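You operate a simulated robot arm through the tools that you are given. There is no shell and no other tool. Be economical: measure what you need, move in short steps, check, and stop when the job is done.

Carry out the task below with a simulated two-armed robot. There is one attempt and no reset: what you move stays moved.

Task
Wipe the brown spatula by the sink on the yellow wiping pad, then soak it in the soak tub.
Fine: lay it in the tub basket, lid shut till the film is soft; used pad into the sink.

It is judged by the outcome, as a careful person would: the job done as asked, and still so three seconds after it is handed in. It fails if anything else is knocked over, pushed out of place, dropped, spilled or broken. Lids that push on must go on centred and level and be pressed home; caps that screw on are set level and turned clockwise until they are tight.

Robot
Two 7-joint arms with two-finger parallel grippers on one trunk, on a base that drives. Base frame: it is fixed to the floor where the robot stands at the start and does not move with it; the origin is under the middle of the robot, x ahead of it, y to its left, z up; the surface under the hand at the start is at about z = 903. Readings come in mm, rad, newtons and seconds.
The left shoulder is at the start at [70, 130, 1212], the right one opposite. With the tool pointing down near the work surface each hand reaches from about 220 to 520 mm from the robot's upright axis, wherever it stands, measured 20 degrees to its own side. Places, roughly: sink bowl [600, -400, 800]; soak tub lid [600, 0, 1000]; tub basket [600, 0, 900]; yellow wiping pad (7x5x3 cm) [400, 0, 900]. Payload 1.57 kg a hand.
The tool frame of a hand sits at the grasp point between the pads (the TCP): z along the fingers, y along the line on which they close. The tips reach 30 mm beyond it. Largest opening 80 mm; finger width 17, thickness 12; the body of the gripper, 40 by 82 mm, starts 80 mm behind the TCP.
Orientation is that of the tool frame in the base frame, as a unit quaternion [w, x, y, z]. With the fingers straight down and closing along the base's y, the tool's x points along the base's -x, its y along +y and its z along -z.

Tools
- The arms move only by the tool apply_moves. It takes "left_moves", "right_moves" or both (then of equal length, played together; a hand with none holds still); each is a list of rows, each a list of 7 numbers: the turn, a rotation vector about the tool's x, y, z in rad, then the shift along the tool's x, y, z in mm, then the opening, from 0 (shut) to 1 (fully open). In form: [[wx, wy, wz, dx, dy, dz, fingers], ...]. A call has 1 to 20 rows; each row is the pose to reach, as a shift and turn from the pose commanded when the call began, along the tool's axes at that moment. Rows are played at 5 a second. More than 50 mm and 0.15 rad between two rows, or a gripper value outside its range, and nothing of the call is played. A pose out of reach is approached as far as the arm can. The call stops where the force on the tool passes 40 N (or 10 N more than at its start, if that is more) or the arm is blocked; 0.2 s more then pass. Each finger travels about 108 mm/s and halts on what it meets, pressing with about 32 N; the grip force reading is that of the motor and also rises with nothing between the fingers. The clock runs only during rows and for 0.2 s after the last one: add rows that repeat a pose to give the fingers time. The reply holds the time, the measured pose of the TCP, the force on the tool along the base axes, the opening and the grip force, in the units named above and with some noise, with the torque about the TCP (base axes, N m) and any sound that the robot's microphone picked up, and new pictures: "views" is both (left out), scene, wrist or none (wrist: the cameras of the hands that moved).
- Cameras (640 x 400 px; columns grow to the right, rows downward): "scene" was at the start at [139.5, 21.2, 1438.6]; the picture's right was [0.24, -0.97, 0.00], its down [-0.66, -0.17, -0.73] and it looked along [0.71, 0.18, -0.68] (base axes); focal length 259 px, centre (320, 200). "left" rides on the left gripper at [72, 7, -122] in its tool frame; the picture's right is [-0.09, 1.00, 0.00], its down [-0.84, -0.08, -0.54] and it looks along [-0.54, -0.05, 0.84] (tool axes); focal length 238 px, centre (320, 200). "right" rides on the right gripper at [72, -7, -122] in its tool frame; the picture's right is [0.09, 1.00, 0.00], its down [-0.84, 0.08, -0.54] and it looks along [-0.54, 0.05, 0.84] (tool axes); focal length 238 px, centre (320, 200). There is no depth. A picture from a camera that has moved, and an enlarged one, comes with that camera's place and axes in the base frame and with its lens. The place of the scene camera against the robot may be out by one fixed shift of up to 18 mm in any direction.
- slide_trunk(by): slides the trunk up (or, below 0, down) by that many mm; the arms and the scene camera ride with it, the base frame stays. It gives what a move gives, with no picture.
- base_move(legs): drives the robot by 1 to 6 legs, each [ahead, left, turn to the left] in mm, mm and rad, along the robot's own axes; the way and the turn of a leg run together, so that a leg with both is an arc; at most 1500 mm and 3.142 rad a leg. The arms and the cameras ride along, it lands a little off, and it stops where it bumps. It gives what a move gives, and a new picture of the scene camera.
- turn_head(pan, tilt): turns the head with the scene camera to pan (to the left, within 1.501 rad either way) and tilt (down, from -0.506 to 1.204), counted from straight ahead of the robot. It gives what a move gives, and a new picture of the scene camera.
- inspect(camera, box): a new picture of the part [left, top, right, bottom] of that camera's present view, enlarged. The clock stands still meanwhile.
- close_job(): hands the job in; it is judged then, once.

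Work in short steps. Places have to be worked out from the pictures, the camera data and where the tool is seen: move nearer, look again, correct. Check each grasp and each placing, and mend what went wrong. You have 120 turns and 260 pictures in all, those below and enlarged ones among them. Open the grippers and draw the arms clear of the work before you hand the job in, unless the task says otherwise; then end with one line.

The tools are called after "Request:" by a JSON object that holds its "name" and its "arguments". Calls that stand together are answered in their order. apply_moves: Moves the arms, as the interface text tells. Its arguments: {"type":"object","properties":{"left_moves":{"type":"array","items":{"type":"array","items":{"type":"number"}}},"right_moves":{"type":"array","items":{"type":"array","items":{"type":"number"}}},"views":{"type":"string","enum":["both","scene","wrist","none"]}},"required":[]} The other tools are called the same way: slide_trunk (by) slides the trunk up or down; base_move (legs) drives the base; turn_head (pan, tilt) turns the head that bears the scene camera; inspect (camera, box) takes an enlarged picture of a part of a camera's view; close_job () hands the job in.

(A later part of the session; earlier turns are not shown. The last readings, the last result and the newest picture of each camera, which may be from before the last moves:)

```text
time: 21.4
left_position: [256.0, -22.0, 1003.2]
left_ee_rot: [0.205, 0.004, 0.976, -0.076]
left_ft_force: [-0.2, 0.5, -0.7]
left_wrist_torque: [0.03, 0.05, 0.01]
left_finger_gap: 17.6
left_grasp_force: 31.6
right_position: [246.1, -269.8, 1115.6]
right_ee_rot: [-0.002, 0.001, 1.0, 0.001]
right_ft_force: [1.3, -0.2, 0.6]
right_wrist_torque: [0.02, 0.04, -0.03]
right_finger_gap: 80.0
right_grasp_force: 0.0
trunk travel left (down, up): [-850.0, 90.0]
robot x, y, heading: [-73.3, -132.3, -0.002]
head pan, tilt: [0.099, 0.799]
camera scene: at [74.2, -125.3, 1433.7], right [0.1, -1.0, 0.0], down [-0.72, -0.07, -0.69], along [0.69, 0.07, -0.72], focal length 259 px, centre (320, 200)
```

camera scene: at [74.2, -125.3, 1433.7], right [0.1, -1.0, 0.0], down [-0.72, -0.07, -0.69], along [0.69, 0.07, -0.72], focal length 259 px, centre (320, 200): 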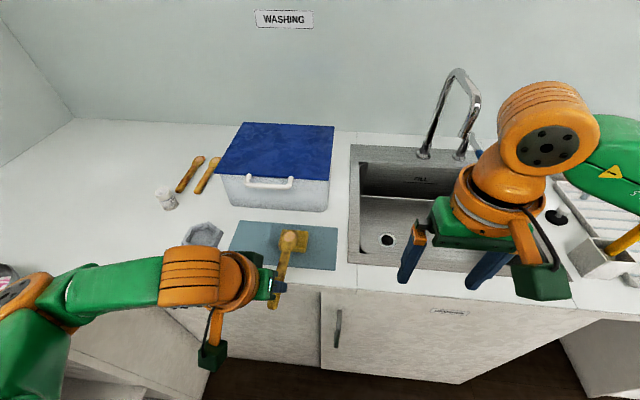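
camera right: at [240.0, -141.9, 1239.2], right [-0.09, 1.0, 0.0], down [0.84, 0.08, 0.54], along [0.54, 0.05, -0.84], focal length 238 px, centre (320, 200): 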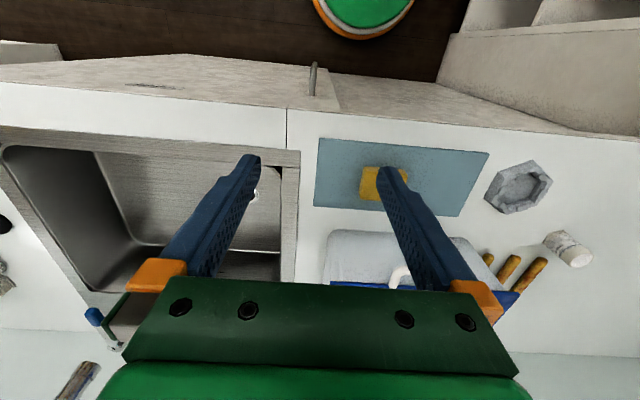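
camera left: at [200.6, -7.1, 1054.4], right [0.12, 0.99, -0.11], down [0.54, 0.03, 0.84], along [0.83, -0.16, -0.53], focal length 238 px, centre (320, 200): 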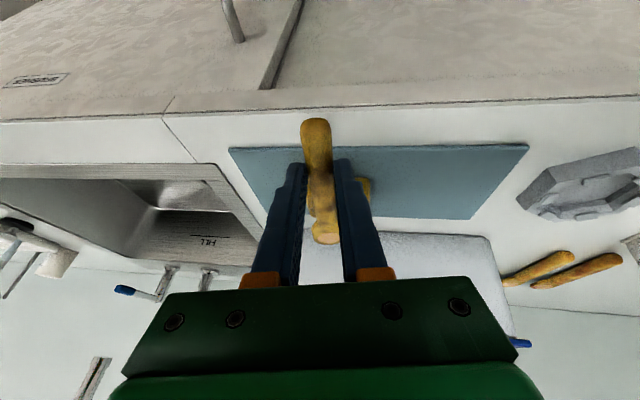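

Move over the pad: TCP to about (290, −20, 985).

Request:
{"name": "apply_moves", "arguments": {"left_moves": [[0, 0, 0, -12, 3, 15, 0], [0, 0, 0, -23, 6, 29.7, 0]], "views": "both"}}

Request:
{"name": "inspect", "arguments": {"camera": "scene", "box": [210, 200, 370, 300]}}

```text
time: 22.1
left_position: [284.9, -20.3, 985.2]
left_ee_rot: [0.207, 0.004, 0.975, -0.077]
left_ft_force: [0.7, -0.9, -1.1]
left_wrist_torque: [0.03, 0.02, -0.01]
left_finger_gap: 17.5
left_grasp_force: 31.8
right_position: [242.3, -268.2, 1115.4]
right_ee_rot: [-0.001, 0.001, 1.0, 0.001]
right_ft_force: [0.8, 0.1, 0.2]
right_wrist_torque: [-0.03, 0.03, 0.0]
right_finger_gap: 80.2
right_grasp_force: 0.1
trunk travel left (down, up): [-850.0, 90.0]
robot x, y, heading: [-71.4, -134.6, -0.006]
head pan, tilt: [0.099, 0.799]
camera scene: at [69.5, -124.4, 1434.2], right [0.1, -1.0, 0.0], down [-0.72, -0.07, -0.7], along [0.69, 0.07, -0.72], focal length 259 px, centre (320, 200)
camera left: at [170.8, 3.4, 1065.4], right [0.12, 0.99, -0.11], down [0.54, 0.03, 0.84], along [0.83, -0.16, -0.53], focal length 238 px, centre (320, 200)
```

scene: 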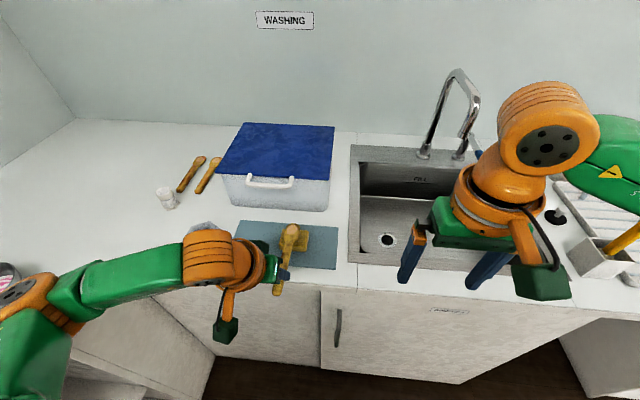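
left: 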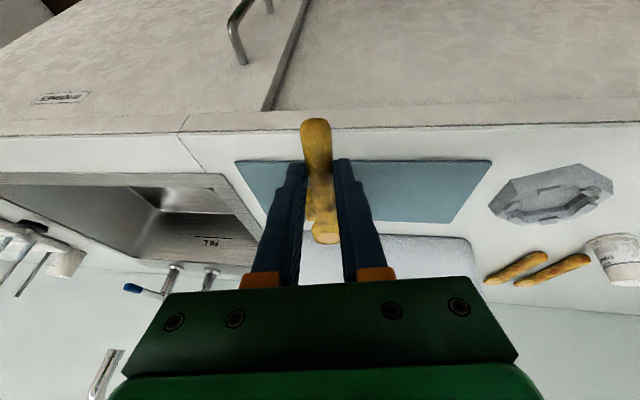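

```text
4.00 times, centred on (290, 250) of scene
camera zoom: at [69.5, -124.4, 1434.2], right [0.1, -1.0, 0.0], down [-0.72, -0.07, -0.7], along [0.69, 0.07, -0.72], focal length 1036 px, centre (440, 0)
```

zoom: 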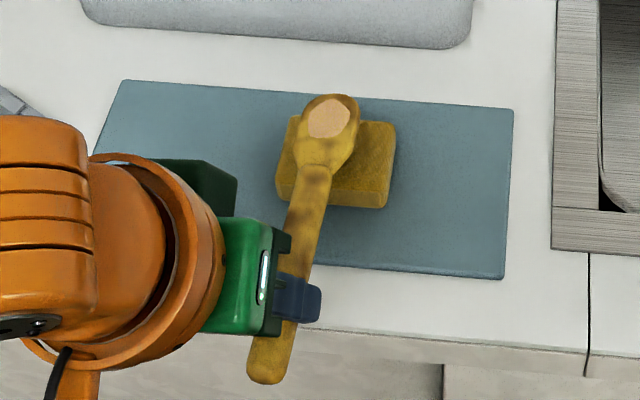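

Blade is over the pad. Descend slowly to find contact.

Request:
{"name": "apply_moves", "arguments": {"left_moves": [[0, 0, 0, 2, -4, 5, 0], [0, 0, 0, 4, -5, 9, 0], [0, 0, 0, 6, -5, 13, 0], [0, 0, 0, 7, -5, 15, 0]], "views": "none"}}

Request:
{"name": "inspect", "arguments": {"camera": "scene", "box": [210, 200, 370, 300]}}

```text
time: 23.1
left_position: [283.5, -27.0, 971.0]
left_ee_rot: [0.207, 0.004, 0.975, -0.077]
left_ft_force: [0.8, 0.0, -0.1]
left_wrist_torque: [-0.01, 0.03, 0.02]
left_finger_gap: 17.6
left_grasp_force: 32.6
right_position: [240.1, -266.8, 1116.0]
right_ee_rot: [0.001, 0.002, 1.0, 0.0]
right_ft_force: [0.0, 0.4, 0.3]
right_wrist_torque: [0.04, -0.01, -0.02]
right_finger_gap: 79.8
right_grasp_force: 0.0
trunk travel left (down, up): [-850.0, 90.0]
robot x, y, heading: [-75.8, -130.7, 0.004]
head pan, tilt: [0.099, 0.799]
```

```text
4.00 times, centred on (290, 250) of scene
camera zoom: at [66.1, -124.2, 1434.6], right [0.1, -1.0, 0.0], down [-0.71, -0.07, -0.7], along [0.69, 0.07, -0.72], focal length 1036 px, centre (440, 0)
```

zoom: 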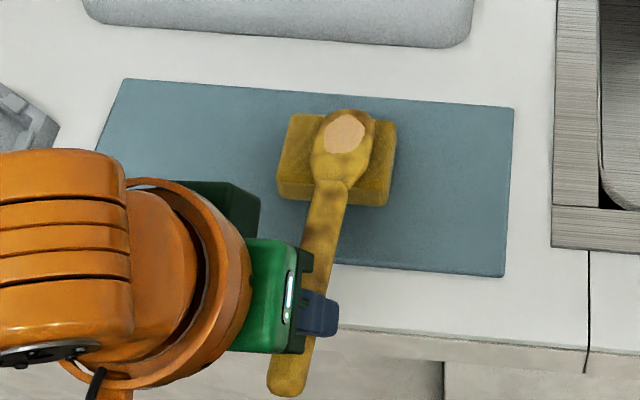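

Centred. Continue down in 2 mm steps toward contact.

Request:
{"name": "apply_moves", "arguments": {"left_moves": [[0, 0, 0, 0.8, 0.3, 1.8, 0], [0, 0, 0, 1.7, 0.6, 3.6, 0], [0, 0, 0, 2.5, 0.9, 5.4, 0], [0, 0, 0, 2.5, 0.9, 5.4, 0]], "views": "none"}}

Request:
{"name": "inspect", "arguments": {"camera": "scene", "box": [210, 200, 370, 300]}}

```text
time: 24.1
left_position: [284.4, -25.9, 964.1]
left_ee_rot: [0.208, 0.004, 0.975, -0.076]
left_ft_force: [0.6, -0.2, 0.1]
left_wrist_torque: [-0.01, 0.02, -0.02]
left_finger_gap: 17.7
left_grasp_force: 31.5
right_position: [240.1, -268.5, 1116.6]
right_ee_rot: [0.001, 0.001, 1.0, 0.001]
right_ft_force: [-0.4, -0.3, -0.3]
right_wrist_torque: [-0.01, -0.03, 0.03]
right_finger_gap: 80.2
right_grasp_force: 0.0
trunk travel left (down, up): [-850.0, 90.0]
robot x, y, heading: [-72.5, -133.9, 0.003]
head pan, tilt: [0.099, 0.799]
```

```text
4.00 times, centred on (290, 250) of scene
camera zoom: at [66.2, -124.2, 1434.5], right [0.1, -1.0, 0.0], down [-0.71, -0.07, -0.7], along [0.69, 0.07, -0.72], focal length 1036 px, centre (440, 0)
```

zoom: 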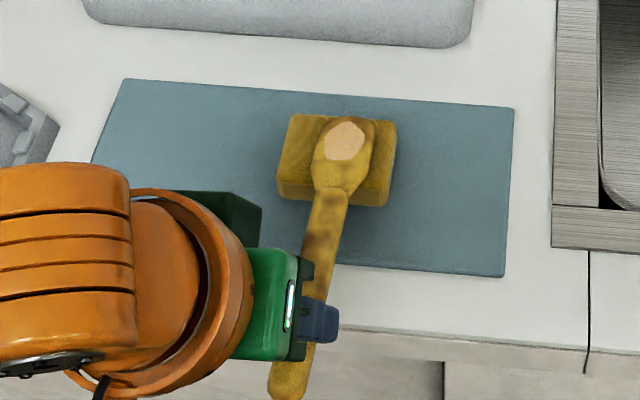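

Nearly touching; continue 6 mm more.

Request:
{"name": "apply_moves", "arguments": {"left_moves": [[0, 0, 0, 0.8, 0.3, 1.8, 0], [0, 0, 0, 1.7, 0.6, 3.6, 0], [0, 0, 0, 2.5, 0.9, 5.4, 0], [0, 0, 0, 2.5, 0.9, 5.4, 0]], "views": "none"}}

```text
time: 25.1
left_position: [283.5, -26.3, 959.9]
left_ee_rot: [0.209, 0.005, 0.975, -0.077]
left_ft_force: [0.6, 0.1, 8.4]
left_wrist_torque: [0.06, -1.01, 0.02]
left_finger_gap: 17.7
left_grasp_force: 32.3
right_position: [239.0, -268.0, 1117.7]
right_ee_rot: [0.003, 0.001, 1.0, 0.001]
right_ft_force: [-0.6, -0.3, 0.1]
right_wrist_torque: [0.04, 0.01, -0.05]
right_finger_gap: 79.8
right_grasp_force: 0.0
trunk travel left (down, up): [-850.0, 90.0]
robot x, y, heading: [-73.6, -133.4, -0.003]
head pan, tilt: [0.099, 0.799]
```

Contact at 8.4 N. Back off 1 mm and stroke back and forth along the pad.

Request:
{"name": "apply_moves", "arguments": {"left_moves": [[0, 0, 0, -0.4, 0, -0.9, 0], [0, 0, 0, -7.6, 0.3, 2.3, 0], [0, 0, 0, -14, 0.5, 5.2, 0], [0, 0, 0, -0.4, 0, -0.9, 0], [0, 0, 0, 10.4, -0.5, -5.8, 0], [0, 0, 0, -0.4, 0, -0.9, 0], [0, 0, 0, -14, 0.5, 5.2, 0], [0, 0, 0, -0.4, 0, -0.9, 0], [0, 0, 0, 10.4, -0.5, -5.8, 0], [0, 0, 0, -0.4, 0, -0.9, 0], [0, 0, 0, -14, 0.5, 5.2, 0], [0, 0, 0, -0.4, 0, -0.9, 0], [0, 0, 0, 10.4, -0.5, -5.8, 0], [0, 0, 0, -0.4, 0, -0.9, 0]], "views": "none"}}

Request:
{"name": "inspect", "arguments": {"camera": "scene", "box": [210, 200, 370, 300]}}

```text
time: 28.1
left_position: [285.3, -24.8, 960.3]
left_ee_rot: [0.207, 0.004, 0.975, -0.077]
left_ft_force: [-0.6, -0.6, 0.8]
left_wrist_torque: [-0.02, -0.04, 0.03]
left_finger_gap: 18.0
left_grasp_force: 32.3
right_position: [241.8, -268.2, 1117.2]
right_ee_rot: [0.0, 0.002, 1.0, 0.001]
right_ft_force: [0.3, 0.1, 0.2]
right_wrist_torque: [-0.02, 0.04, -0.02]
right_finger_gap: 80.1
right_grasp_force: 0.0
trunk travel left (down, up): [-850.0, 90.0]
robot x, y, heading: [-74.5, -136.2, -0.003]
head pan, tilt: [0.099, 0.799]
```

```text
4.00 times, centred on (290, 250) of scene
camera zoom: at [67.3, -124.2, 1434.4], right [0.1, -1.0, 0.0], down [-0.71, -0.07, -0.7], along [0.69, 0.07, -0.72], focal length 1036 px, centre (440, 0)
```

zoom: 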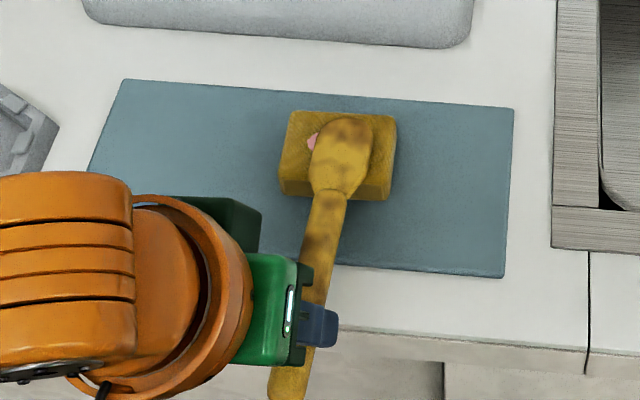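

The smear came off onto the pad (pink spot), and the blade is clean. Lift the spatula away and check the blade.

Request:
{"name": "apply_moves", "arguments": {"left_moves": [[0, 0, 0, -20, -7, -43, 0], [0, 0, 0, -38, -14, -86, 0], [0, 0, 0, -58, -21, -126, 0]], "views": "none"}}

Request:
{"name": "base_move", "arguments": {"legs": [[0, 180, 0]]}}

Request:
{"name": "inspect", "arguments": {"camera": "scene", "box": [200, 110, 420, 300]}}

```text
time: 28.9
left_position: [285.1, -30.2, 1099.5]
left_ee_rot: [0.208, 0.005, 0.975, -0.076]
left_ft_force: [0.3, -0.3, -0.9]
left_wrist_torque: [0.02, 0.02, -0.01]
left_finger_gap: 17.6
left_grasp_force: 32.4
right_position: [240.5, -268.5, 1117.3]
right_ee_rot: [0.001, 0.002, 1.0, 0.001]
right_ft_force: [-0.2, 0.2, 0.0]
right_wrist_torque: [0.01, -0.01, -0.01]
right_finger_gap: 80.2
right_grasp_force: 0.0
trunk travel left (down, up): [-850.0, 90.0]
robot x, y, heading: [-73.0, -136.3, -0.003]
head pan, tilt: [0.099, 0.799]
```

```text
time: 30.4
left_position: [287.4, 144.0, 1099.4]
left_ee_rot: [0.207, 0.008, 0.975, -0.076]
left_ft_force: [0.6, 0.6, -1.4]
left_wrist_torque: [0.03, 0.0, 0.02]
left_finger_gap: 17.5
left_grasp_force: 31.5
right_position: [240.5, -95.4, 1116.5]
right_ee_rot: [0.001, 0.005, 1.0, 0.001]
right_ft_force: [-0.1, -2.0, 0.5]
right_wrist_torque: [0.04, 0.01, -0.01]
right_finger_gap: 80.2
right_grasp_force: 0.2
trunk travel left (down, up): [-850.0, 90.0]
robot x, y, heading: [-70.1, 43.6, -0.009]
head pan, tilt: [0.099, 0.799]
camera scene: at [67.2, 49.3, 1434.6], right [0.09, -1.0, 0.0], down [-0.71, -0.06, -0.7], along [0.69, 0.06, -0.72], focal length 259 px, centre (320, 200)
```

scene: 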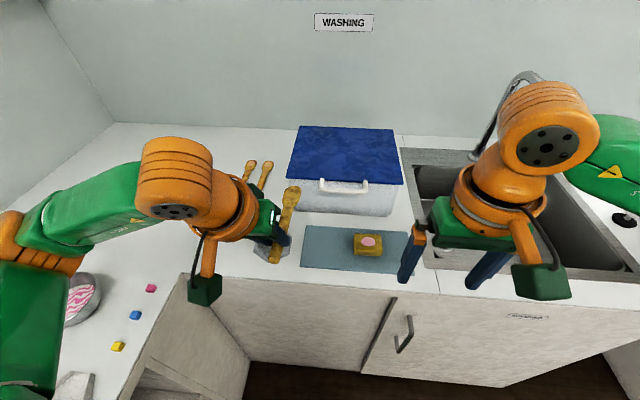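

```text
2.11 times, centred on (310, 205) of scene
camera zoom: at [67.2, 49.3, 1434.6], right [0.09, -1.0, 0.0], down [-0.71, -0.06, -0.7], along [0.69, 0.06, -0.72], focal length 545 px, centre (341, 190)
```

zoom: 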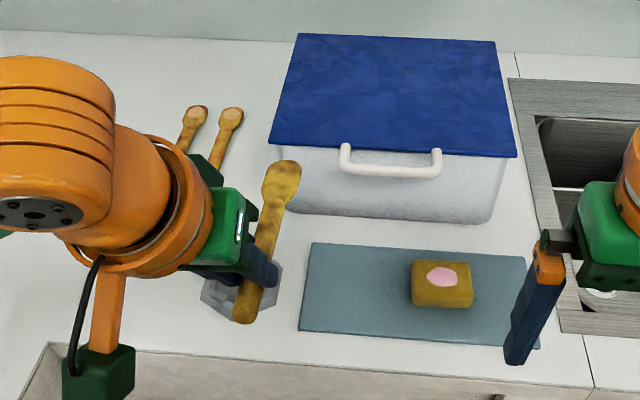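

Blade clean, pad stained. Now drive ahead to the tub; both hands are above lid height.

Request:
{"name": "base_move", "arguments": {"legs": [[180, 0, 0]]}}

Request:
{"name": "inspect", "arguments": {"camera": "right", "box": [250, 100, 640, 344]}}

```text
time: 31.8
left_position: [457.8, 146.0, 1100.0]
left_ee_rot: [0.209, 0.008, 0.975, -0.078]
left_ft_force: [-0.6, 0.8, -0.2]
left_wrist_torque: [0.03, 0.0, 0.02]
left_finger_gap: 17.8
left_grasp_force: 31.9
right_position: [411.5, -93.3, 1118.0]
right_ee_rot: [0.001, 0.005, 1.0, 0.0]
right_ft_force: [0.8, -1.1, -0.1]
right_wrist_torque: [0.02, -0.04, 0.02]
right_finger_gap: 79.9
right_grasp_force: 0.0
trunk travel left (down, up): [-850.0, 90.0]
robot x, y, heading: [106.4, 45.9, -0.011]
head pan, tilt: [0.099, 0.799]
camera scene: at [237.1, 51.8, 1435.0], right [0.09, -1.0, 0.0], down [-0.71, -0.06, -0.7], along [0.7, 0.06, -0.71], focal length 259 px, centre (320, 200)
```

scene: 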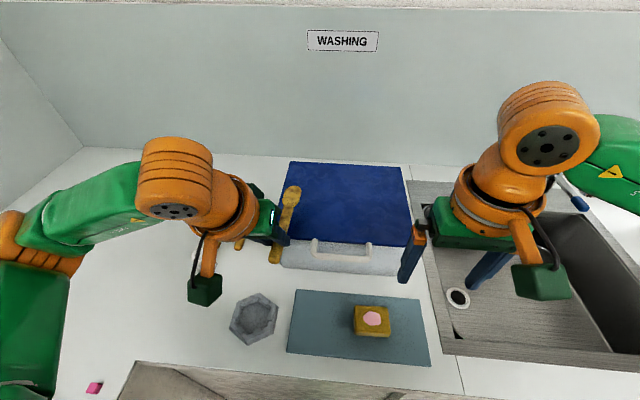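

```text
1.64 times, centred on (445, 222) of right
camera zoom: at [338.5, -99.6, 1239.5], right [-0.08, 1.0, 0.0], down [0.84, 0.07, 0.55], along [0.54, 0.04, -0.84], focal length 391 px, centre (115, 164)
```

zoom: 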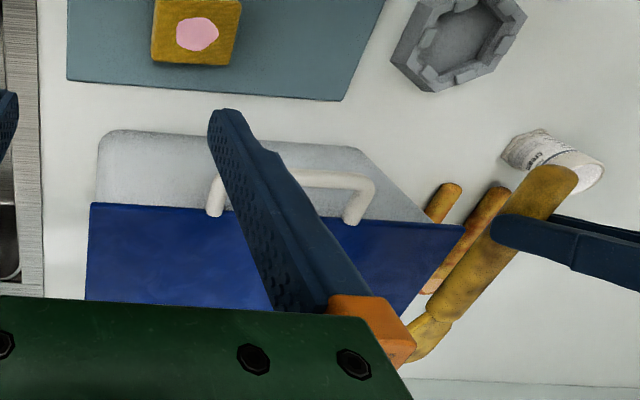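

I'll grip the lid's bar handle with the right hand from the front, so first yaw the right hand +90° (fingers closing along x), while moving the spatula further left.

Request:
{"name": "apply_moves", "arguments": {"right_moves": [[0, 0, -0.143, 2, 8, 0, 1], [0, 0, -0.286, 4, 16, 0, 1], [0, 0, -0.428, 6, 24, 0, 1], [0, 0, -0.571, 8, 32, 0, 1], [0, 0, -0.714, 10, 40, 0, 1], [0, 0, -0.857, 12, 48, 0, 1], [0, 0, -1.0, 14, 56, 0, 1], [0, 0, -1.142, 16, 64, 0, 1], [0, 0, -1.285, 18, 72, 0, 1], [0, 0, -1.428, 20, 80, 0, 1], [0, 0, -1.571, 22, 88, 0, 1]], "left_moves": [[0, 0, 0, 0.3, 4.5, -0.7, 0], [0, 0, 0, 0.6, 9, -1.4, 0], [0, 0, 0, 0.8, 13.5, -2, 0], [0, 0, 0, 1.1, 18, -2.7, 0], [0, 0, 0, 1.4, 22.5, -3.4, 0], [0, 0, 0, 1.6, 27, -4.1, 0], [0, 0, 0, 1.9, 31.5, -4.8, 0], [0, 0, 0, 2.2, 36, -5.5, 0], [0, 0, 0, 2.5, 40.5, -6.1, 0], [0, 0, 0, 2.7, 45, -6.8, 0], [0, 0, 0, 3, 49.6, -7.5, 0]], "views": "both"}}

```text
time: 34.2
left_position: [458.5, 196.0, 1096.9]
left_ee_rot: [0.207, 0.009, 0.975, -0.079]
left_ft_force: [-0.1, -1.1, 0.0]
left_wrist_torque: [0.01, -0.03, 0.04]
left_finger_gap: 17.9
left_grasp_force: 31.6
right_position: [383.9, -3.7, 1115.1]
right_ee_rot: [0.001, -0.703, 0.711, -0.001]
right_ft_force: [-0.2, -0.1, 0.6]
right_wrist_torque: [0.01, 0.01, 0.02]
right_finger_gap: 79.9
right_grasp_force: 0.0
right hand out of reach, approached as far as the arm can: row 11
trunk travel left (down, up): [-850.0, 90.0]
robot x, y, heading: [102.0, 43.6, -0.013]
head pan, tilt: [0.099, 0.799]
camera scene: at [240.9, 52.5, 1434.6], right [0.09, -1.0, 0.0], down [-0.71, -0.06, -0.7], along [0.69, 0.06, -0.72], focal length 259 px, centre (320, 200)
camera right: at [389.1, -75.2, 1237.3], right [-1.0, -0.08, 0.0], down [-0.07, 0.84, 0.54], along [-0.04, 0.54, -0.84], focal length 238 px, centre (320, 200)
camera left: at [343.9, 220.0, 1176.6], right [0.13, 0.99, -0.11], down [0.54, 0.02, 0.84], along [0.83, -0.17, -0.53], focal length 238 px, centre (320, 200)
```

scene: 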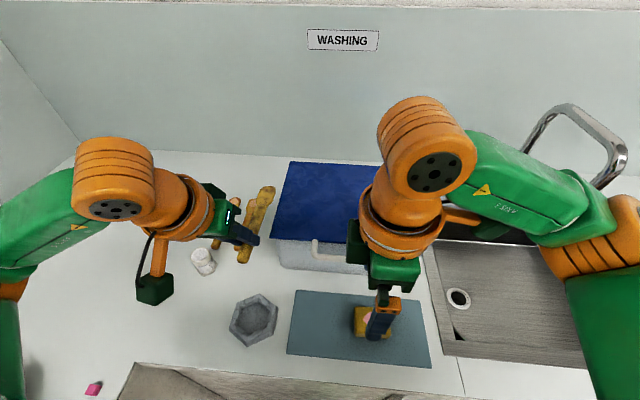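
right: 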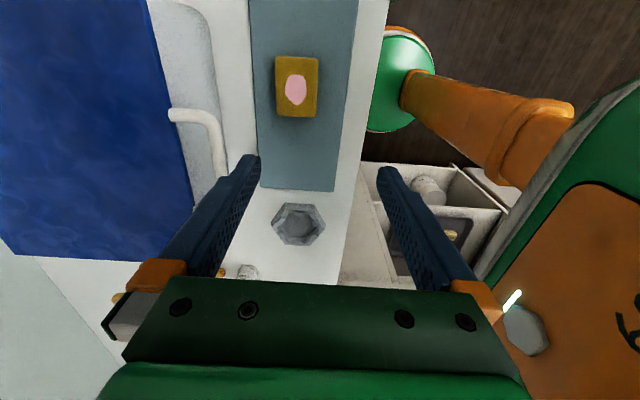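
left: 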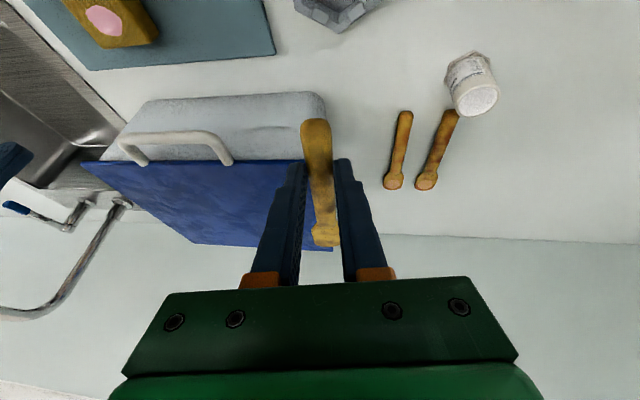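

Triangulating from both wrist cameras: bar handle at x≈482, y −16…96, z≈1025; lid roughly x 510–752, y −98…160. I'll back up 40 mm to give the right arm room.

Request:
{"name": "base_move", "arguments": {"legs": [[-45, 0, 0.012]]}}

Request:
{"name": "apply_moves", "arguments": {"right_moves": [[0.13, 0, 0, 0, -10, -5, 0.6], [0.26, 0, 0, 0, -20, -10, 0.6], [0.39, 0, 0, -6, -30, -5, 0.6], [0.52, 0, 0, -12, -40, 5, 0.6], [0.65, 0, 0, -18, -50, 15, 0.6], [0.78, 0, 0, -24, -60, 25, 0.6], [0.91, 0, 0, -28, -70, 40, 0.6], [1.05, 0, 0, -30, -75, 50, 0.6]], "views": "both"}}

```text
time: 35.1
left_position: [419.3, 198.4, 1094.5]
left_ee_rot: [0.204, 0.002, 0.976, -0.076]
left_ft_force: [0.1, 0.1, -1.2]
left_wrist_torque: [-0.02, 0.06, -0.02]
left_finger_gap: 18.1
left_grasp_force: 32.3
right_position: [347.2, 0.1, 1113.4]
right_ee_rot: [-0.001, -0.707, 0.707, 0.003]
right_ft_force: [1.2, -0.9, 0.4]
right_wrist_torque: [0.0, 0.07, 0.03]
right_finger_gap: 80.0
right_grasp_force: 0.1
trunk travel left (down, up): [-850.0, 90.0]
robot x, y, heading: [61.6, 46.1, 0.001]
head pan, tilt: [0.099, 0.799]
camera scene: at [206.5, 53.0, 1433.6], right [0.1, -0.99, 0.0], down [-0.72, -0.07, -0.69], along [0.69, 0.07, -0.72], focal length 259 px, centre (320, 200)
```

scene: 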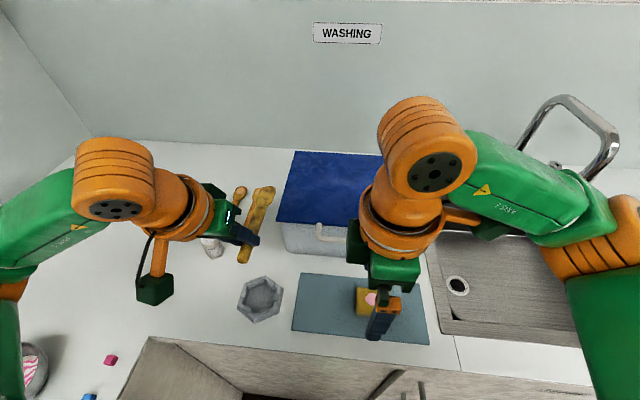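

```text
time: 36.9
left_position: [412.3, 199.0, 1096.5]
left_ee_rot: [0.208, 0.002, 0.975, -0.075]
left_ft_force: [0.6, -0.7, -0.6]
left_wrist_torque: [-0.01, 0.05, 0.03]
left_finger_gap: 17.8
left_grasp_force: 32.2
right_position: [414.5, 30.7, 1065.0]
right_ee_rot: [0.357, -0.61, 0.611, -0.356]
right_ft_force: [0.3, -1.0, 0.4]
right_wrist_torque: [0.0, 0.0, -0.05]
right_finger_gap: 48.1
right_grasp_force: 0.1
trunk travel left (down, up): [-850.0, 90.0]
robot x, y, heading: [59.1, 41.6, 0.002]
head pan, tilt: [0.099, 0.799]
camera scene: at [197.3, 54.2, 1434.5], right [0.1, -0.99, 0.0], down [-0.71, -0.07, -0.7], along [0.69, 0.07, -0.72], focal length 259 px, centre (320, 200)
camera right: at [311.9, -42.2, 1131.4], right [-0.49, -0.09, -0.87], down [-0.51, 0.84, 0.2], along [0.71, 0.54, -0.46], focal length 238 px, centre (320, 200)
```

scene: 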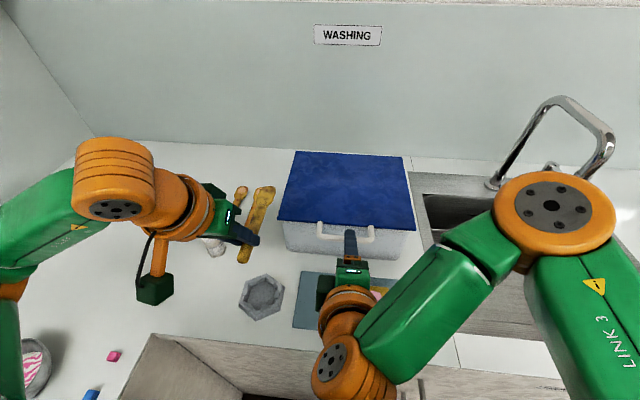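
right: 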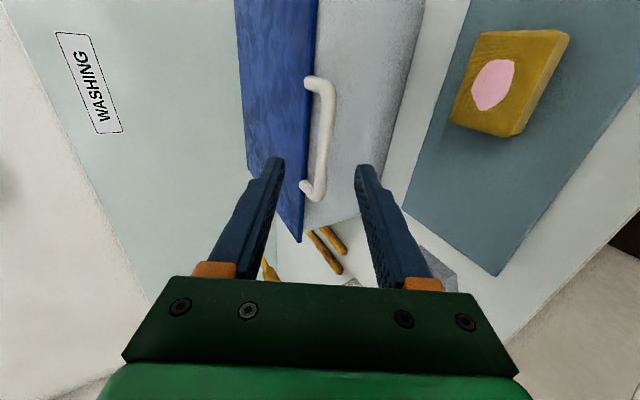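

Bar lies right on the line between the fingers. Advance along the tool axis toward the bar.

Request:
{"name": "apply_moves", "arguments": {"right_moves": [[0, 0, 0, 0, 0, 25, 0.6], [0, 0, 0, 0, 0, 45, 0.6], [0, 0, 0, 0, 0, 52, 0.6]], "views": "wrist"}}

```text
time: 37.7
left_position: [411.5, 200.3, 1097.9]
left_ee_rot: [0.208, 0.002, 0.975, -0.077]
left_ft_force: [-0.2, -0.5, 0.1]
left_wrist_torque: [-0.02, -0.01, -0.02]
left_finger_gap: 17.7
left_grasp_force: 32.0
right_position: [462.0, 30.4, 1041.2]
right_ee_rot: [0.355, -0.61, 0.612, -0.355]
right_ft_force: [0.0, 0.7, 0.1]
right_wrist_torque: [0.01, 0.06, -0.02]
right_finger_gap: 48.0
right_grasp_force: 0.1
trunk travel left (down, up): [-850.0, 90.0]
robot x, y, heading: [56.1, 43.2, 0.004]
head pan, tilt: [0.099, 0.799]
camera right: at [357.9, -41.7, 1105.9], right [-0.49, -0.09, -0.86], down [-0.51, 0.84, 0.2], along [0.71, 0.54, -0.46], focal length 238 px, centre (320, 200)
```

right: 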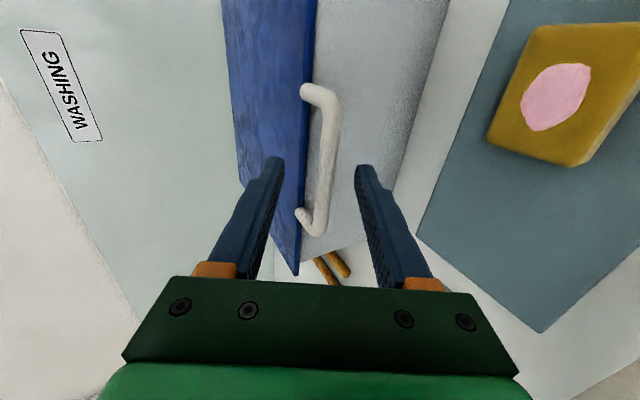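

Advance 8 mm more and close on the bar.

Request:
{"name": "apply_moves", "arguments": {"right_moves": [[0, 0, 0, 0, 0, 8, 0.6], [0, 0, 0, 0, 0, 8, 0.3], [0, 0, 0, 0, 0, 8, 0], [0, 0, 0, 0, 0, 8, 0]], "views": "wrist"}}

```text
time: 38.7
left_position: [412.0, 198.1, 1097.1]
left_ee_rot: [0.208, 0.002, 0.975, -0.076]
left_ft_force: [-0.2, -0.3, -1.3]
left_wrist_torque: [0.01, 0.02, -0.02]
left_finger_gap: 17.5
left_grasp_force: 31.7
right_position: [467.4, 30.9, 1035.6]
right_ee_rot: [0.355, -0.611, 0.612, -0.356]
right_ft_force: [-0.3, 0.2, -0.5]
right_wrist_torque: [0.16, 0.02, 0.07]
right_finger_gap: 11.6
right_grasp_force: 28.8
trunk travel left (down, up): [-850.0, 90.0]
robot x, y, heading: [58.2, 42.8, 0.001]
head pan, tilt: [0.099, 0.799]
camera right: at [364.4, -40.8, 1101.9], right [-0.49, -0.09, -0.86], down [-0.51, 0.84, 0.2], along [0.71, 0.54, -0.46], focal length 238 px, centre (320, 200)
```

right: 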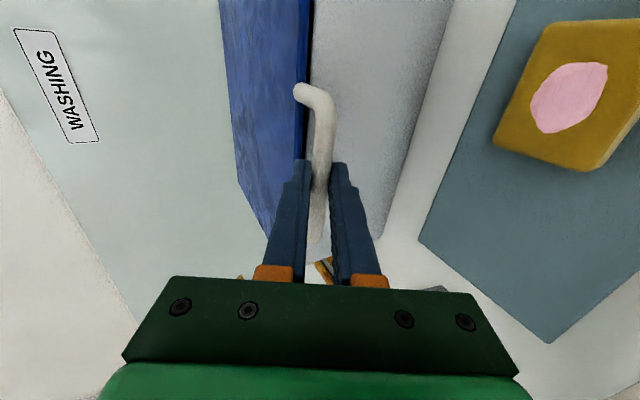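

Bar gripped (11.6 mm). Lift ~27 mm to see how the lid behaves.

Request:
{"name": "apply_moves", "arguments": {"right_moves": [[0, 0, 0, 0, -8, -4.5, 0], [0, 0, 0, 0, -16, -8.5, 0], [0, 0, 0, 0, -24, -12.5, 0]], "views": "both"}}

```text
time: 39.5
left_position: [411.1, 200.4, 1097.4]
left_ee_rot: [0.209, 0.003, 0.975, -0.077]
left_ft_force: [0.2, 0.0, 0.5]
left_wrist_torque: [0.0, 0.04, 0.0]
left_finger_gap: 17.6
left_grasp_force: 32.1
right_position: [469.1, 31.6, 1061.5]
right_ee_rot: [-0.355, 0.612, -0.612, 0.355]
right_ft_force: [-3.6, 1.7, -1.2]
right_wrist_torque: [0.06, 0.06, -0.1]
right_finger_gap: 11.7
right_grasp_force: 29.3
trunk travel left (down, up): [-850.0, 90.0]
robot x, y, heading: [60.3, 43.4, -0.003]
head pan, tilt: [0.099, 0.799]
camera scene: at [195.6, 54.9, 1434.7], right [0.1, -0.99, 0.0], down [-0.71, -0.07, -0.7], along [0.69, 0.07, -0.72], focal length 259 px, centre (320, 200)
camera right: at [366.2, -40.8, 1128.6], right [-0.49, -0.09, -0.87], down [-0.51, 0.84, 0.2], along [0.71, 0.54, -0.46], focal length 238 px, centre (320, 200)
```

scene: 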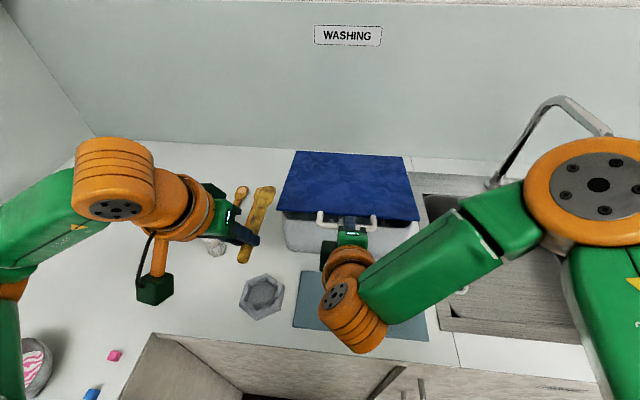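
right: 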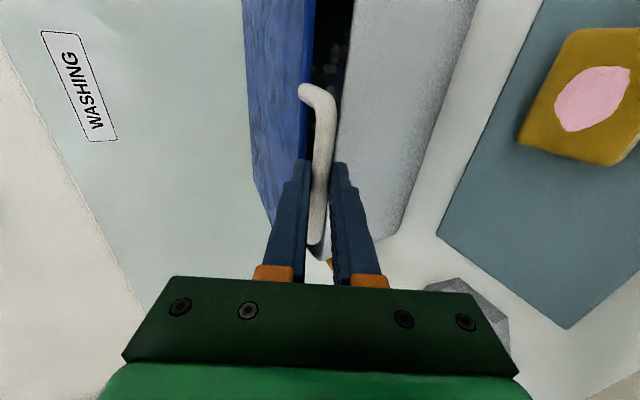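

It's a light rear-hinged lid. Continue along the arc (hinge x≈752, radius ≈270), first half.

Request:
{"name": "apply_moves", "arguments": {"right_moves": [[0.05, 0, 0, 0, -29.4, -11.4, 0], [0.1, 0, 0, 0, -60.1, -19.1, 0], [0.15, 0, 0, 0, -91.3, -22.9, 0], [0.2, 0, 0, 0, -123, -22.8, 0]], "views": "both"}}

```text
time: 40.5
left_position: [413.4, 202.1, 1096.8]
left_ee_rot: [0.207, 0.002, 0.975, -0.077]
left_ft_force: [0.2, -0.6, -0.4]
left_wrist_torque: [0.0, 0.03, -0.02]
left_finger_gap: 17.7
left_grasp_force: 31.8
right_position: [509.8, 31.3, 1179.2]
right_ee_rot: [-0.414, 0.574, -0.572, 0.415]
right_ft_force: [-0.3, 4.4, -2.0]
right_wrist_torque: [0.0, 0.15, -0.02]
right_finger_gap: 11.6
right_grasp_force: 29.3
trunk travel left (down, up): [-850.0, 90.0]
robot x, y, heading: [57.2, 45.7, 0.001]
head pan, tilt: [0.099, 0.799]
camera scene: at [197.2, 56.0, 1434.5], right [0.1, -0.99, 0.0], down [-0.71, -0.07, -0.7], along [0.69, 0.07, -0.72], focal length 259 px, centre (320, 200)
camera right: at [395.8, -40.9, 1224.0], right [-0.31, -0.09, -0.95], down [-0.54, 0.84, 0.1], along [0.78, 0.54, -0.31], focal length 238 px, centre (320, 200)
```

scene: 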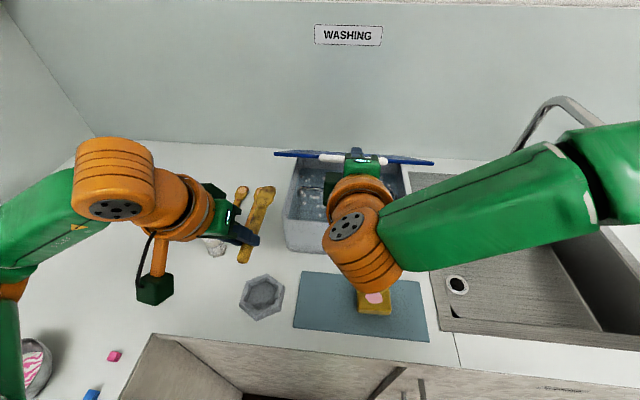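
right: 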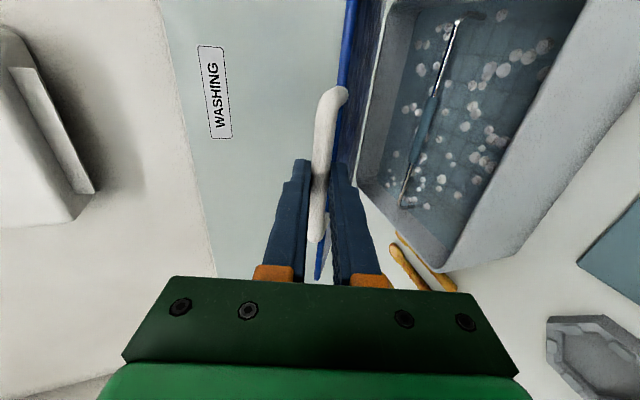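

Opening smoothly; water tub with something metallic inside. Continue the arc to about 75°.

Request:
{"name": "apply_moves", "arguments": {"right_moves": [[0.05, 0, 0, 0, -29.8, 10.2, 0], [0.1, 0, 0, 0, -58.3, 24.1, 0], [0.15, 0, 0, 0, -84.9, 41.3, 0], [0.2, 0, 0, 0, -109.3, 61.8, 0], [0.25, 0, 0, 0, -130.9, 85.3, 0], [0.27, 0, 0, 0, -150.3, 111, 0]], "views": "both"}}

```text
time: 41.9
left_position: [413.9, 200.7, 1095.6]
left_ee_rot: [0.207, 0.002, 0.975, -0.077]
left_ft_force: [-0.4, -0.6, -0.2]
left_wrist_torque: [-0.03, -0.03, 0.02]
left_finger_gap: 17.6
left_grasp_force: 31.5
right_position: [667.2, 30.2, 1286.8]
right_ee_rot: [-0.487, 0.513, -0.512, 0.488]
right_ft_force: [1.3, 3.2, -3.3]
right_wrist_torque: [-0.2, 0.0, 0.07]
right_finger_gap: 11.8
right_grasp_force: 29.0
trunk travel left (down, up): [-850.0, 90.0]
robot x, y, heading: [59.1, 44.5, 0.002]
head pan, tilt: [0.099, 0.799]
camera scene: at [199.5, 56.2, 1434.3], right [0.1, -0.99, 0.0], down [-0.71, -0.07, -0.7], along [0.69, 0.07, -0.72], focal length 259 px, centre (320, 200)
camera right: at [545.5, -41.7, 1300.5], right [-0.05, -0.09, -0.99], down [-0.55, 0.84, -0.05], along [0.84, 0.54, -0.09], focal length 238 px, centre (320, 200)
```

scene: 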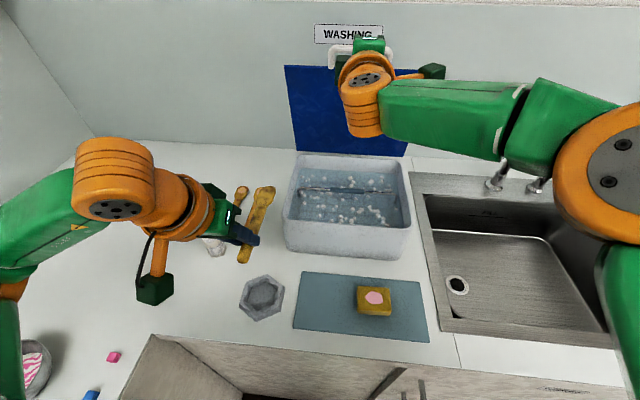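
right: 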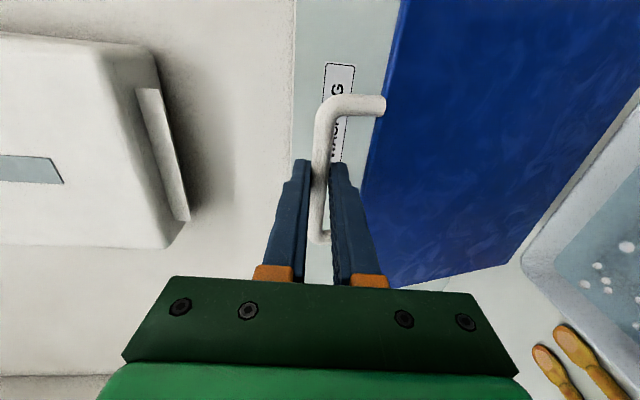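

Lid is open ~75° and held. Inspect the tub interior.

Request:
{"name": "inspect", "arguments": {"camera": "scene", "box": [270, 145, 430, 265]}}

Request:
{"name": "inspect", "arguments": {"camera": "left", "box": [60, 20, 380, 270]}}

```text
3.33 times, centred on (350, 205) of scene
camera zoom: at [199.5, 56.2, 1434.3], right [0.1, -0.99, 0.0], down [-0.71, -0.07, -0.7], along [0.69, 0.07, -0.72], focal length 863 px, centre (220, 183)
```

zoom: 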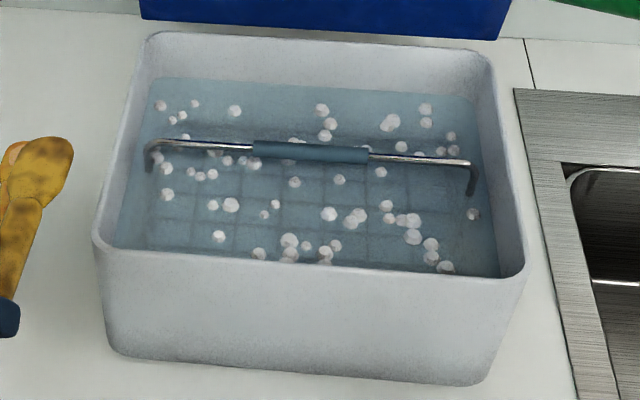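

```text
1.60 times, centred on (220, 145) of left
camera zoom: at [300.0, 224.6, 1175.8], right [0.12, 0.99, -0.11], down [0.54, 0.03, 0.84], along [0.83, -0.16, -0.53], focal length 381 px, centre (480, 288)
```

zoom: 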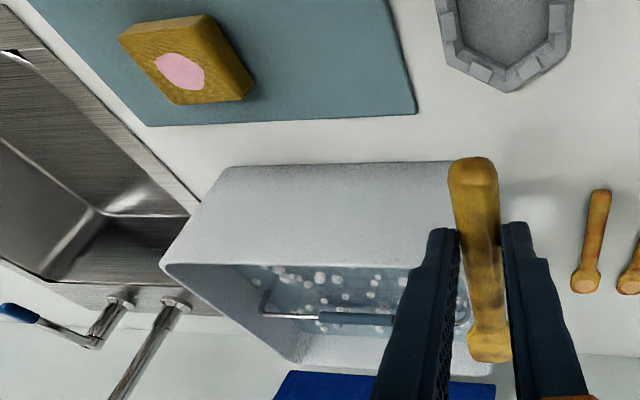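

Basket's bail bar crosses at x≈635, z≈1003, so the spatula must slide under it (or alongside it). I'll first push the lid further back: driving ahead 45 mm also swings the lid further open.

Request:
{"name": "apply_moves", "arguments": {"right_moves": [[0, 0, 0, 0, -4, 8, 0], [0, 0, 0, 0, -6, 14, 0]], "views": "none"}}

Request:
{"name": "base_move", "arguments": {"legs": [[45, 0, 0]]}}

```text
time: 42.5
left_position: [416.3, 200.7, 1095.4]
left_ee_rot: [0.206, 0.002, 0.976, -0.077]
left_ft_force: [0.0, -0.6, -0.2]
left_wrist_torque: [0.02, 0.02, -0.01]
left_finger_gap: 17.6
left_grasp_force: 31.6
right_position: [682.4, 29.4, 1291.7]
right_ee_rot: [-0.486, 0.514, -0.513, 0.487]
right_ft_force: [1.5, 3.4, -9.7]
right_wrist_torque: [-0.23, 0.22, 0.04]
right_finger_gap: 11.7
right_grasp_force: 28.7
trunk travel left (down, up): [-850.0, 90.0]
robot x, y, heading: [57.0, 42.3, -0.002]
head pan, tilt: [0.099, 0.799]
```

```text
time: 43.4
left_position: [453.4, 200.4, 1098.1]
left_ee_rot: [0.21, 0.003, 0.975, -0.077]
left_ft_force: [-0.7, 0.9, -0.2]
left_wrist_torque: [-0.01, 0.02, 0.0]
left_finger_gap: 17.4
left_grasp_force: 32.3
right_position: [719.6, 29.8, 1294.7]
right_ee_rot: [0.488, -0.512, 0.512, -0.487]
right_ft_force: [-23.3, 1.7, -31.2]
right_wrist_torque: [-0.25, 0.38, 0.43]
right_finger_gap: 11.7
right_grasp_force: 29.0
trunk travel left (down, up): [-850.0, 90.0]
robot x, y, heading: [102.5, 42.9, -0.003]
head pan, tilt: [0.099, 0.799]
camera scene: at [236.7, 54.8, 1434.7], right [0.1, -0.99, 0.0], down [-0.71, -0.07, -0.7], along [0.7, 0.07, -0.71], focal length 259 px, centre (320, 200)
```

scene: 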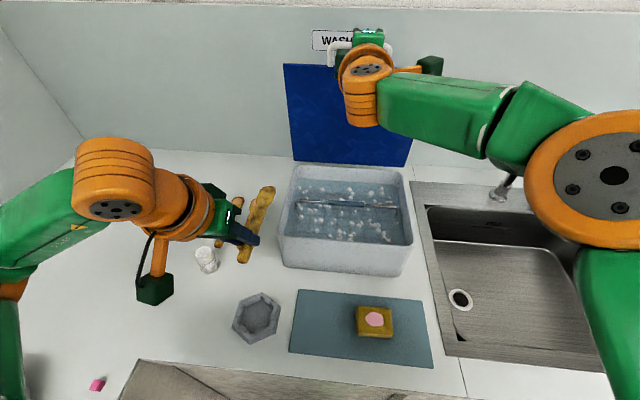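

Force shows I'm pulling slightly too high; relax downward.

Request:
{"name": "apply_moves", "arguments": {"right_moves": [[0, 0, 0, 0, 3, 0, 0], [0, 0, 0, 0, 6, 0, 0], [0, 0, 0, 0, 6, 0, 0]], "views": "none"}}

```text
time: 44.2
left_position: [450.3, 200.4, 1099.7]
left_ee_rot: [0.212, 0.003, 0.974, -0.077]
left_ft_force: [0.5, -0.3, -0.3]
left_wrist_torque: [0.03, 0.03, -0.01]
left_finger_gap: 17.6
left_grasp_force: 32.1
right_position: [711.2, 30.7, 1293.1]
right_ee_rot: [-0.489, 0.51, -0.51, 0.49]
right_ft_force: [-2.2, 1.5, 26.0]
right_wrist_torque: [-0.3, -0.32, -0.07]
right_finger_gap: 11.6
right_grasp_force: 28.8
trunk travel left (down, up): [-850.0, 90.0]
robot x, y, heading: [104.7, 43.7, -0.003]
head pan, tilt: [0.099, 0.799]
```

Now slightly too low; correct by 2.7 mm and push forward a bit to see if the lid stays past vertical.

Request:
{"name": "apply_moves", "arguments": {"right_moves": [[0, 0, 0, 0, -2.5, 0, 0], [0, 0, 0, 0, -2.5, 12, 0], [0, 0, 0, 0, -2.5, 24, 0]], "views": "scene"}}

```text
time: 45.0
left_position: [444.0, 198.2, 1101.2]
left_ee_rot: [0.215, 0.003, 0.974, -0.076]
left_ft_force: [0.3, -0.7, -0.6]
left_wrist_torque: [0.04, 0.05, -0.01]
left_finger_gap: 17.8
left_grasp_force: 32.3
right_position: [731.2, 30.6, 1292.7]
right_ee_rot: [-0.49, 0.511, -0.51, 0.488]
right_ft_force: [-33.8, 0.2, -5.3]
right_wrist_torque: [-0.5, 0.0, 0.07]
right_finger_gap: 11.9
right_grasp_force: 29.9
trunk travel left (down, up): [-850.0, 90.0]
robot x, y, heading: [99.3, 44.5, -0.0]
head pan, tilt: [0.099, 0.799]
camera scene: at [223.6, 52.5, 1435.7], right [0.1, -1.0, 0.0], down [-0.7, -0.07, -0.71], along [0.7, 0.07, -0.71], focal length 259 px, centre (320, 200)
```

scene: 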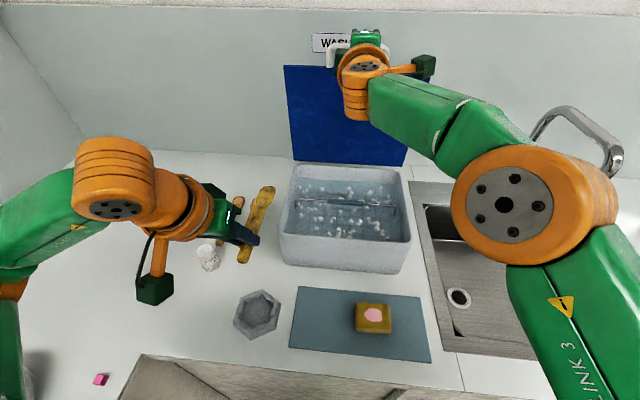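

The lid reached its stop (about vertical). Test whether it stays: ease off and open the fingers while still straddling the bar (the palm would catch it).

Request:
{"name": "apply_moves", "arguments": {"right_moves": [[0, 0, 0, 0, 0, -4, 0], [0, 0, 0, 0, 0, -4, 0.2], [0, 0, 0, 0, 0, -4, 0.4], [0, 0, 0, 0, 0, -4, 0.4], [0, 0, 0, 0, 0, -4, 0.4]], "views": "both"}}

```text
time: 46.2
left_position: [456.2, 198.5, 1098.4]
left_ee_rot: [0.208, 0.002, 0.975, -0.077]
left_ft_force: [0.4, 0.7, -0.5]
left_wrist_torque: [0.03, 0.04, -0.03]
left_finger_gap: 17.8
left_grasp_force: 31.7
right_position: [741.6, 29.1, 1288.9]
right_ee_rot: [0.488, -0.511, 0.513, -0.487]
right_ft_force: [0.1, -1.2, 5.8]
right_wrist_torque: [-0.07, 0.06, 0.02]
right_finger_gap: 26.9
right_grasp_force: 0.1
trunk travel left (down, up): [-850.0, 90.0]
robot x, y, heading: [101.2, 42.1, -0.001]
head pan, tilt: [0.099, 0.799]
camera scene: at [239.7, 52.9, 1434.8], right [0.1, -0.99, 0.0], down [-0.71, -0.07, -0.7], along [0.69, 0.07, -0.72], focal length 259 px, centre (320, 200)
camera right: at [619.7, -43.6, 1301.5], right [-0.05, -0.09, -0.99], down [-0.55, 0.84, -0.05], along [0.84, 0.54, -0.09], focal length 238 px, centre (320, 200)
```

scene: 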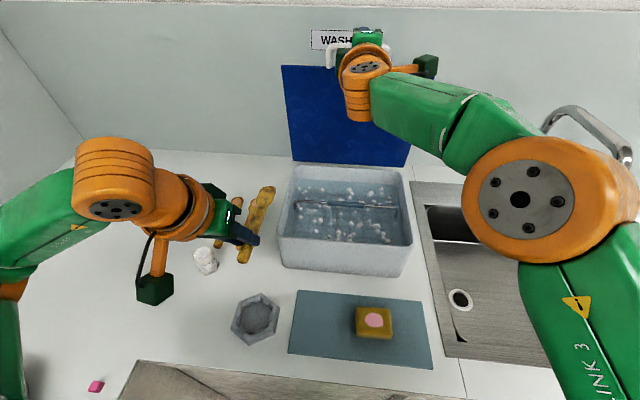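
right: 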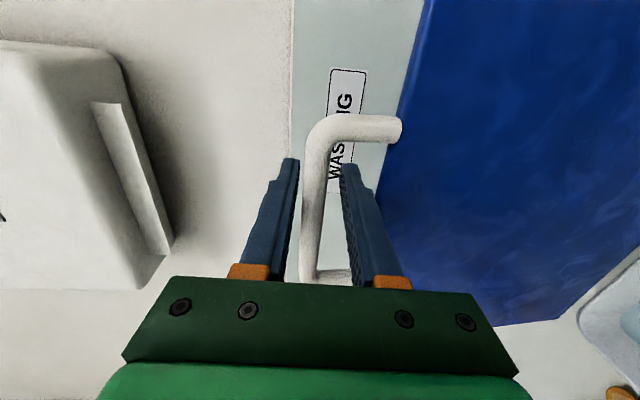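

Fingers open to 27 mm (lower one rests against the lid edge). Withdraw 15 mm slowly and see whether the lid follows.

Request:
{"name": "apply_moves", "arguments": {"right_moves": [[0, 0, 0, 0, 0, -5, 0.33], [0, 0, 0, 0, 0, -10, 0.33], [0, 0, 0, 0, 0, -15, 0.33], [0, 0, 0, 0, 0, -15, 0.33]], "views": "wrist"}}

```text
time: 47.2
left_position: [457.0, 199.2, 1097.7]
left_ee_rot: [0.207, 0.002, 0.975, -0.076]
left_ft_force: [0.1, 0.1, -0.5]
left_wrist_torque: [0.02, 0.0, 0.0]
left_finger_gap: 17.9
left_grasp_force: 32.0
right_position: [727.0, 28.7, 1288.5]
right_ee_rot: [0.487, -0.513, 0.514, -0.486]
right_ft_force: [-0.1, 1.1, -0.6]
right_wrist_torque: [0.02, 0.01, -0.01]
right_finger_gap: 26.2
right_grasp_force: 0.1
trunk travel left (down, up): [-850.0, 90.0]
robot x, y, heading: [102.3, 42.7, -0.003]
head pan, tilt: [0.099, 0.799]
camera right: at [605.9, -44.4, 1301.1], right [-0.05, -0.09, -0.99], down [-0.55, 0.84, -0.05], along [0.84, 0.54, -0.09], focal length 238 px, centre (320, 200)
```

right: 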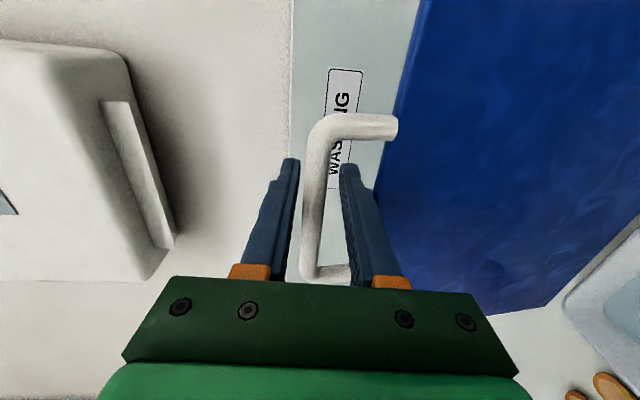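

Withdraw another 30 mm and compare.

Request:
{"name": "apply_moves", "arguments": {"right_moves": [[0, 0, 0, 0, 0, -10, 0.33], [0, 0, 0, 0, 0, -20, 0.33], [0, 0, 0, 0, 0, -30, 0.33], [0, 0, 0, 0, 0, -30, 0.33]], "views": "both"}}

```text
time: 48.2
left_position: [457.9, 199.3, 1097.1]
left_ee_rot: [0.208, 0.002, 0.975, -0.076]
left_ft_force: [0.0, -0.6, 0.3]
left_wrist_torque: [0.0, 0.0, 0.05]
left_finger_gap: 17.7
left_grasp_force: 31.7
right_position: [697.1, 30.0, 1288.2]
right_ee_rot: [0.487, -0.513, 0.514, -0.486]
right_ft_force: [-0.2, -0.5, 1.1]
right_wrist_torque: [-0.01, 0.01, 0.02]
right_finger_gap: 26.6
right_grasp_force: 0.1
trunk travel left (down, up): [-850.0, 90.0]
robot x, y, heading: [101.2, 43.2, 0.001]
head pan, tilt: [0.099, 0.799]
camera scene: at [242.1, 53.4, 1434.5], right [0.1, -0.99, 0.0], down [-0.71, -0.07, -0.7], along [0.69, 0.07, -0.72], focal length 259 px, centre (320, 200)
camera right: at [576.3, -42.3, 1301.6], right [-0.05, -0.09, -0.99], down [-0.55, 0.84, -0.05], along [0.84, 0.54, -0.09], focal length 238 px, centre (320, 200)
```

scene: 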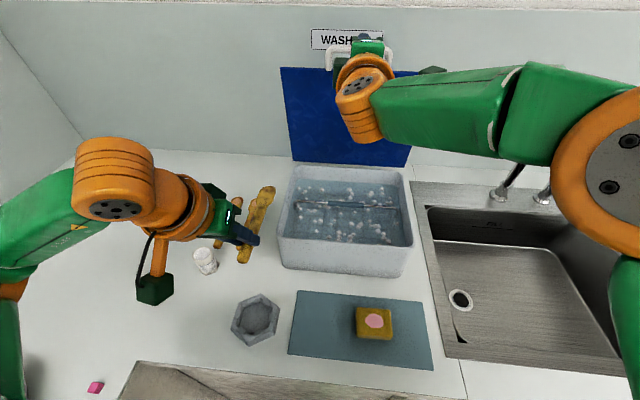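
right: 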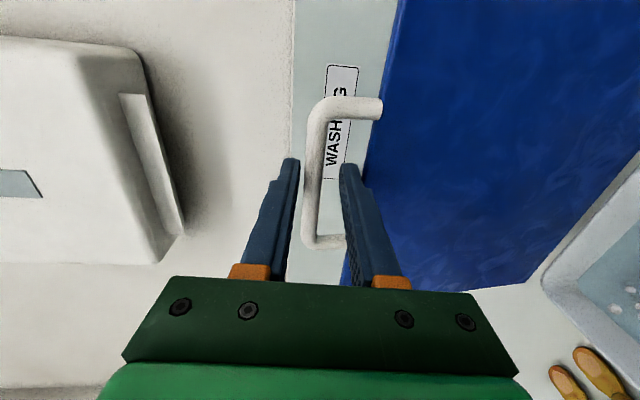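

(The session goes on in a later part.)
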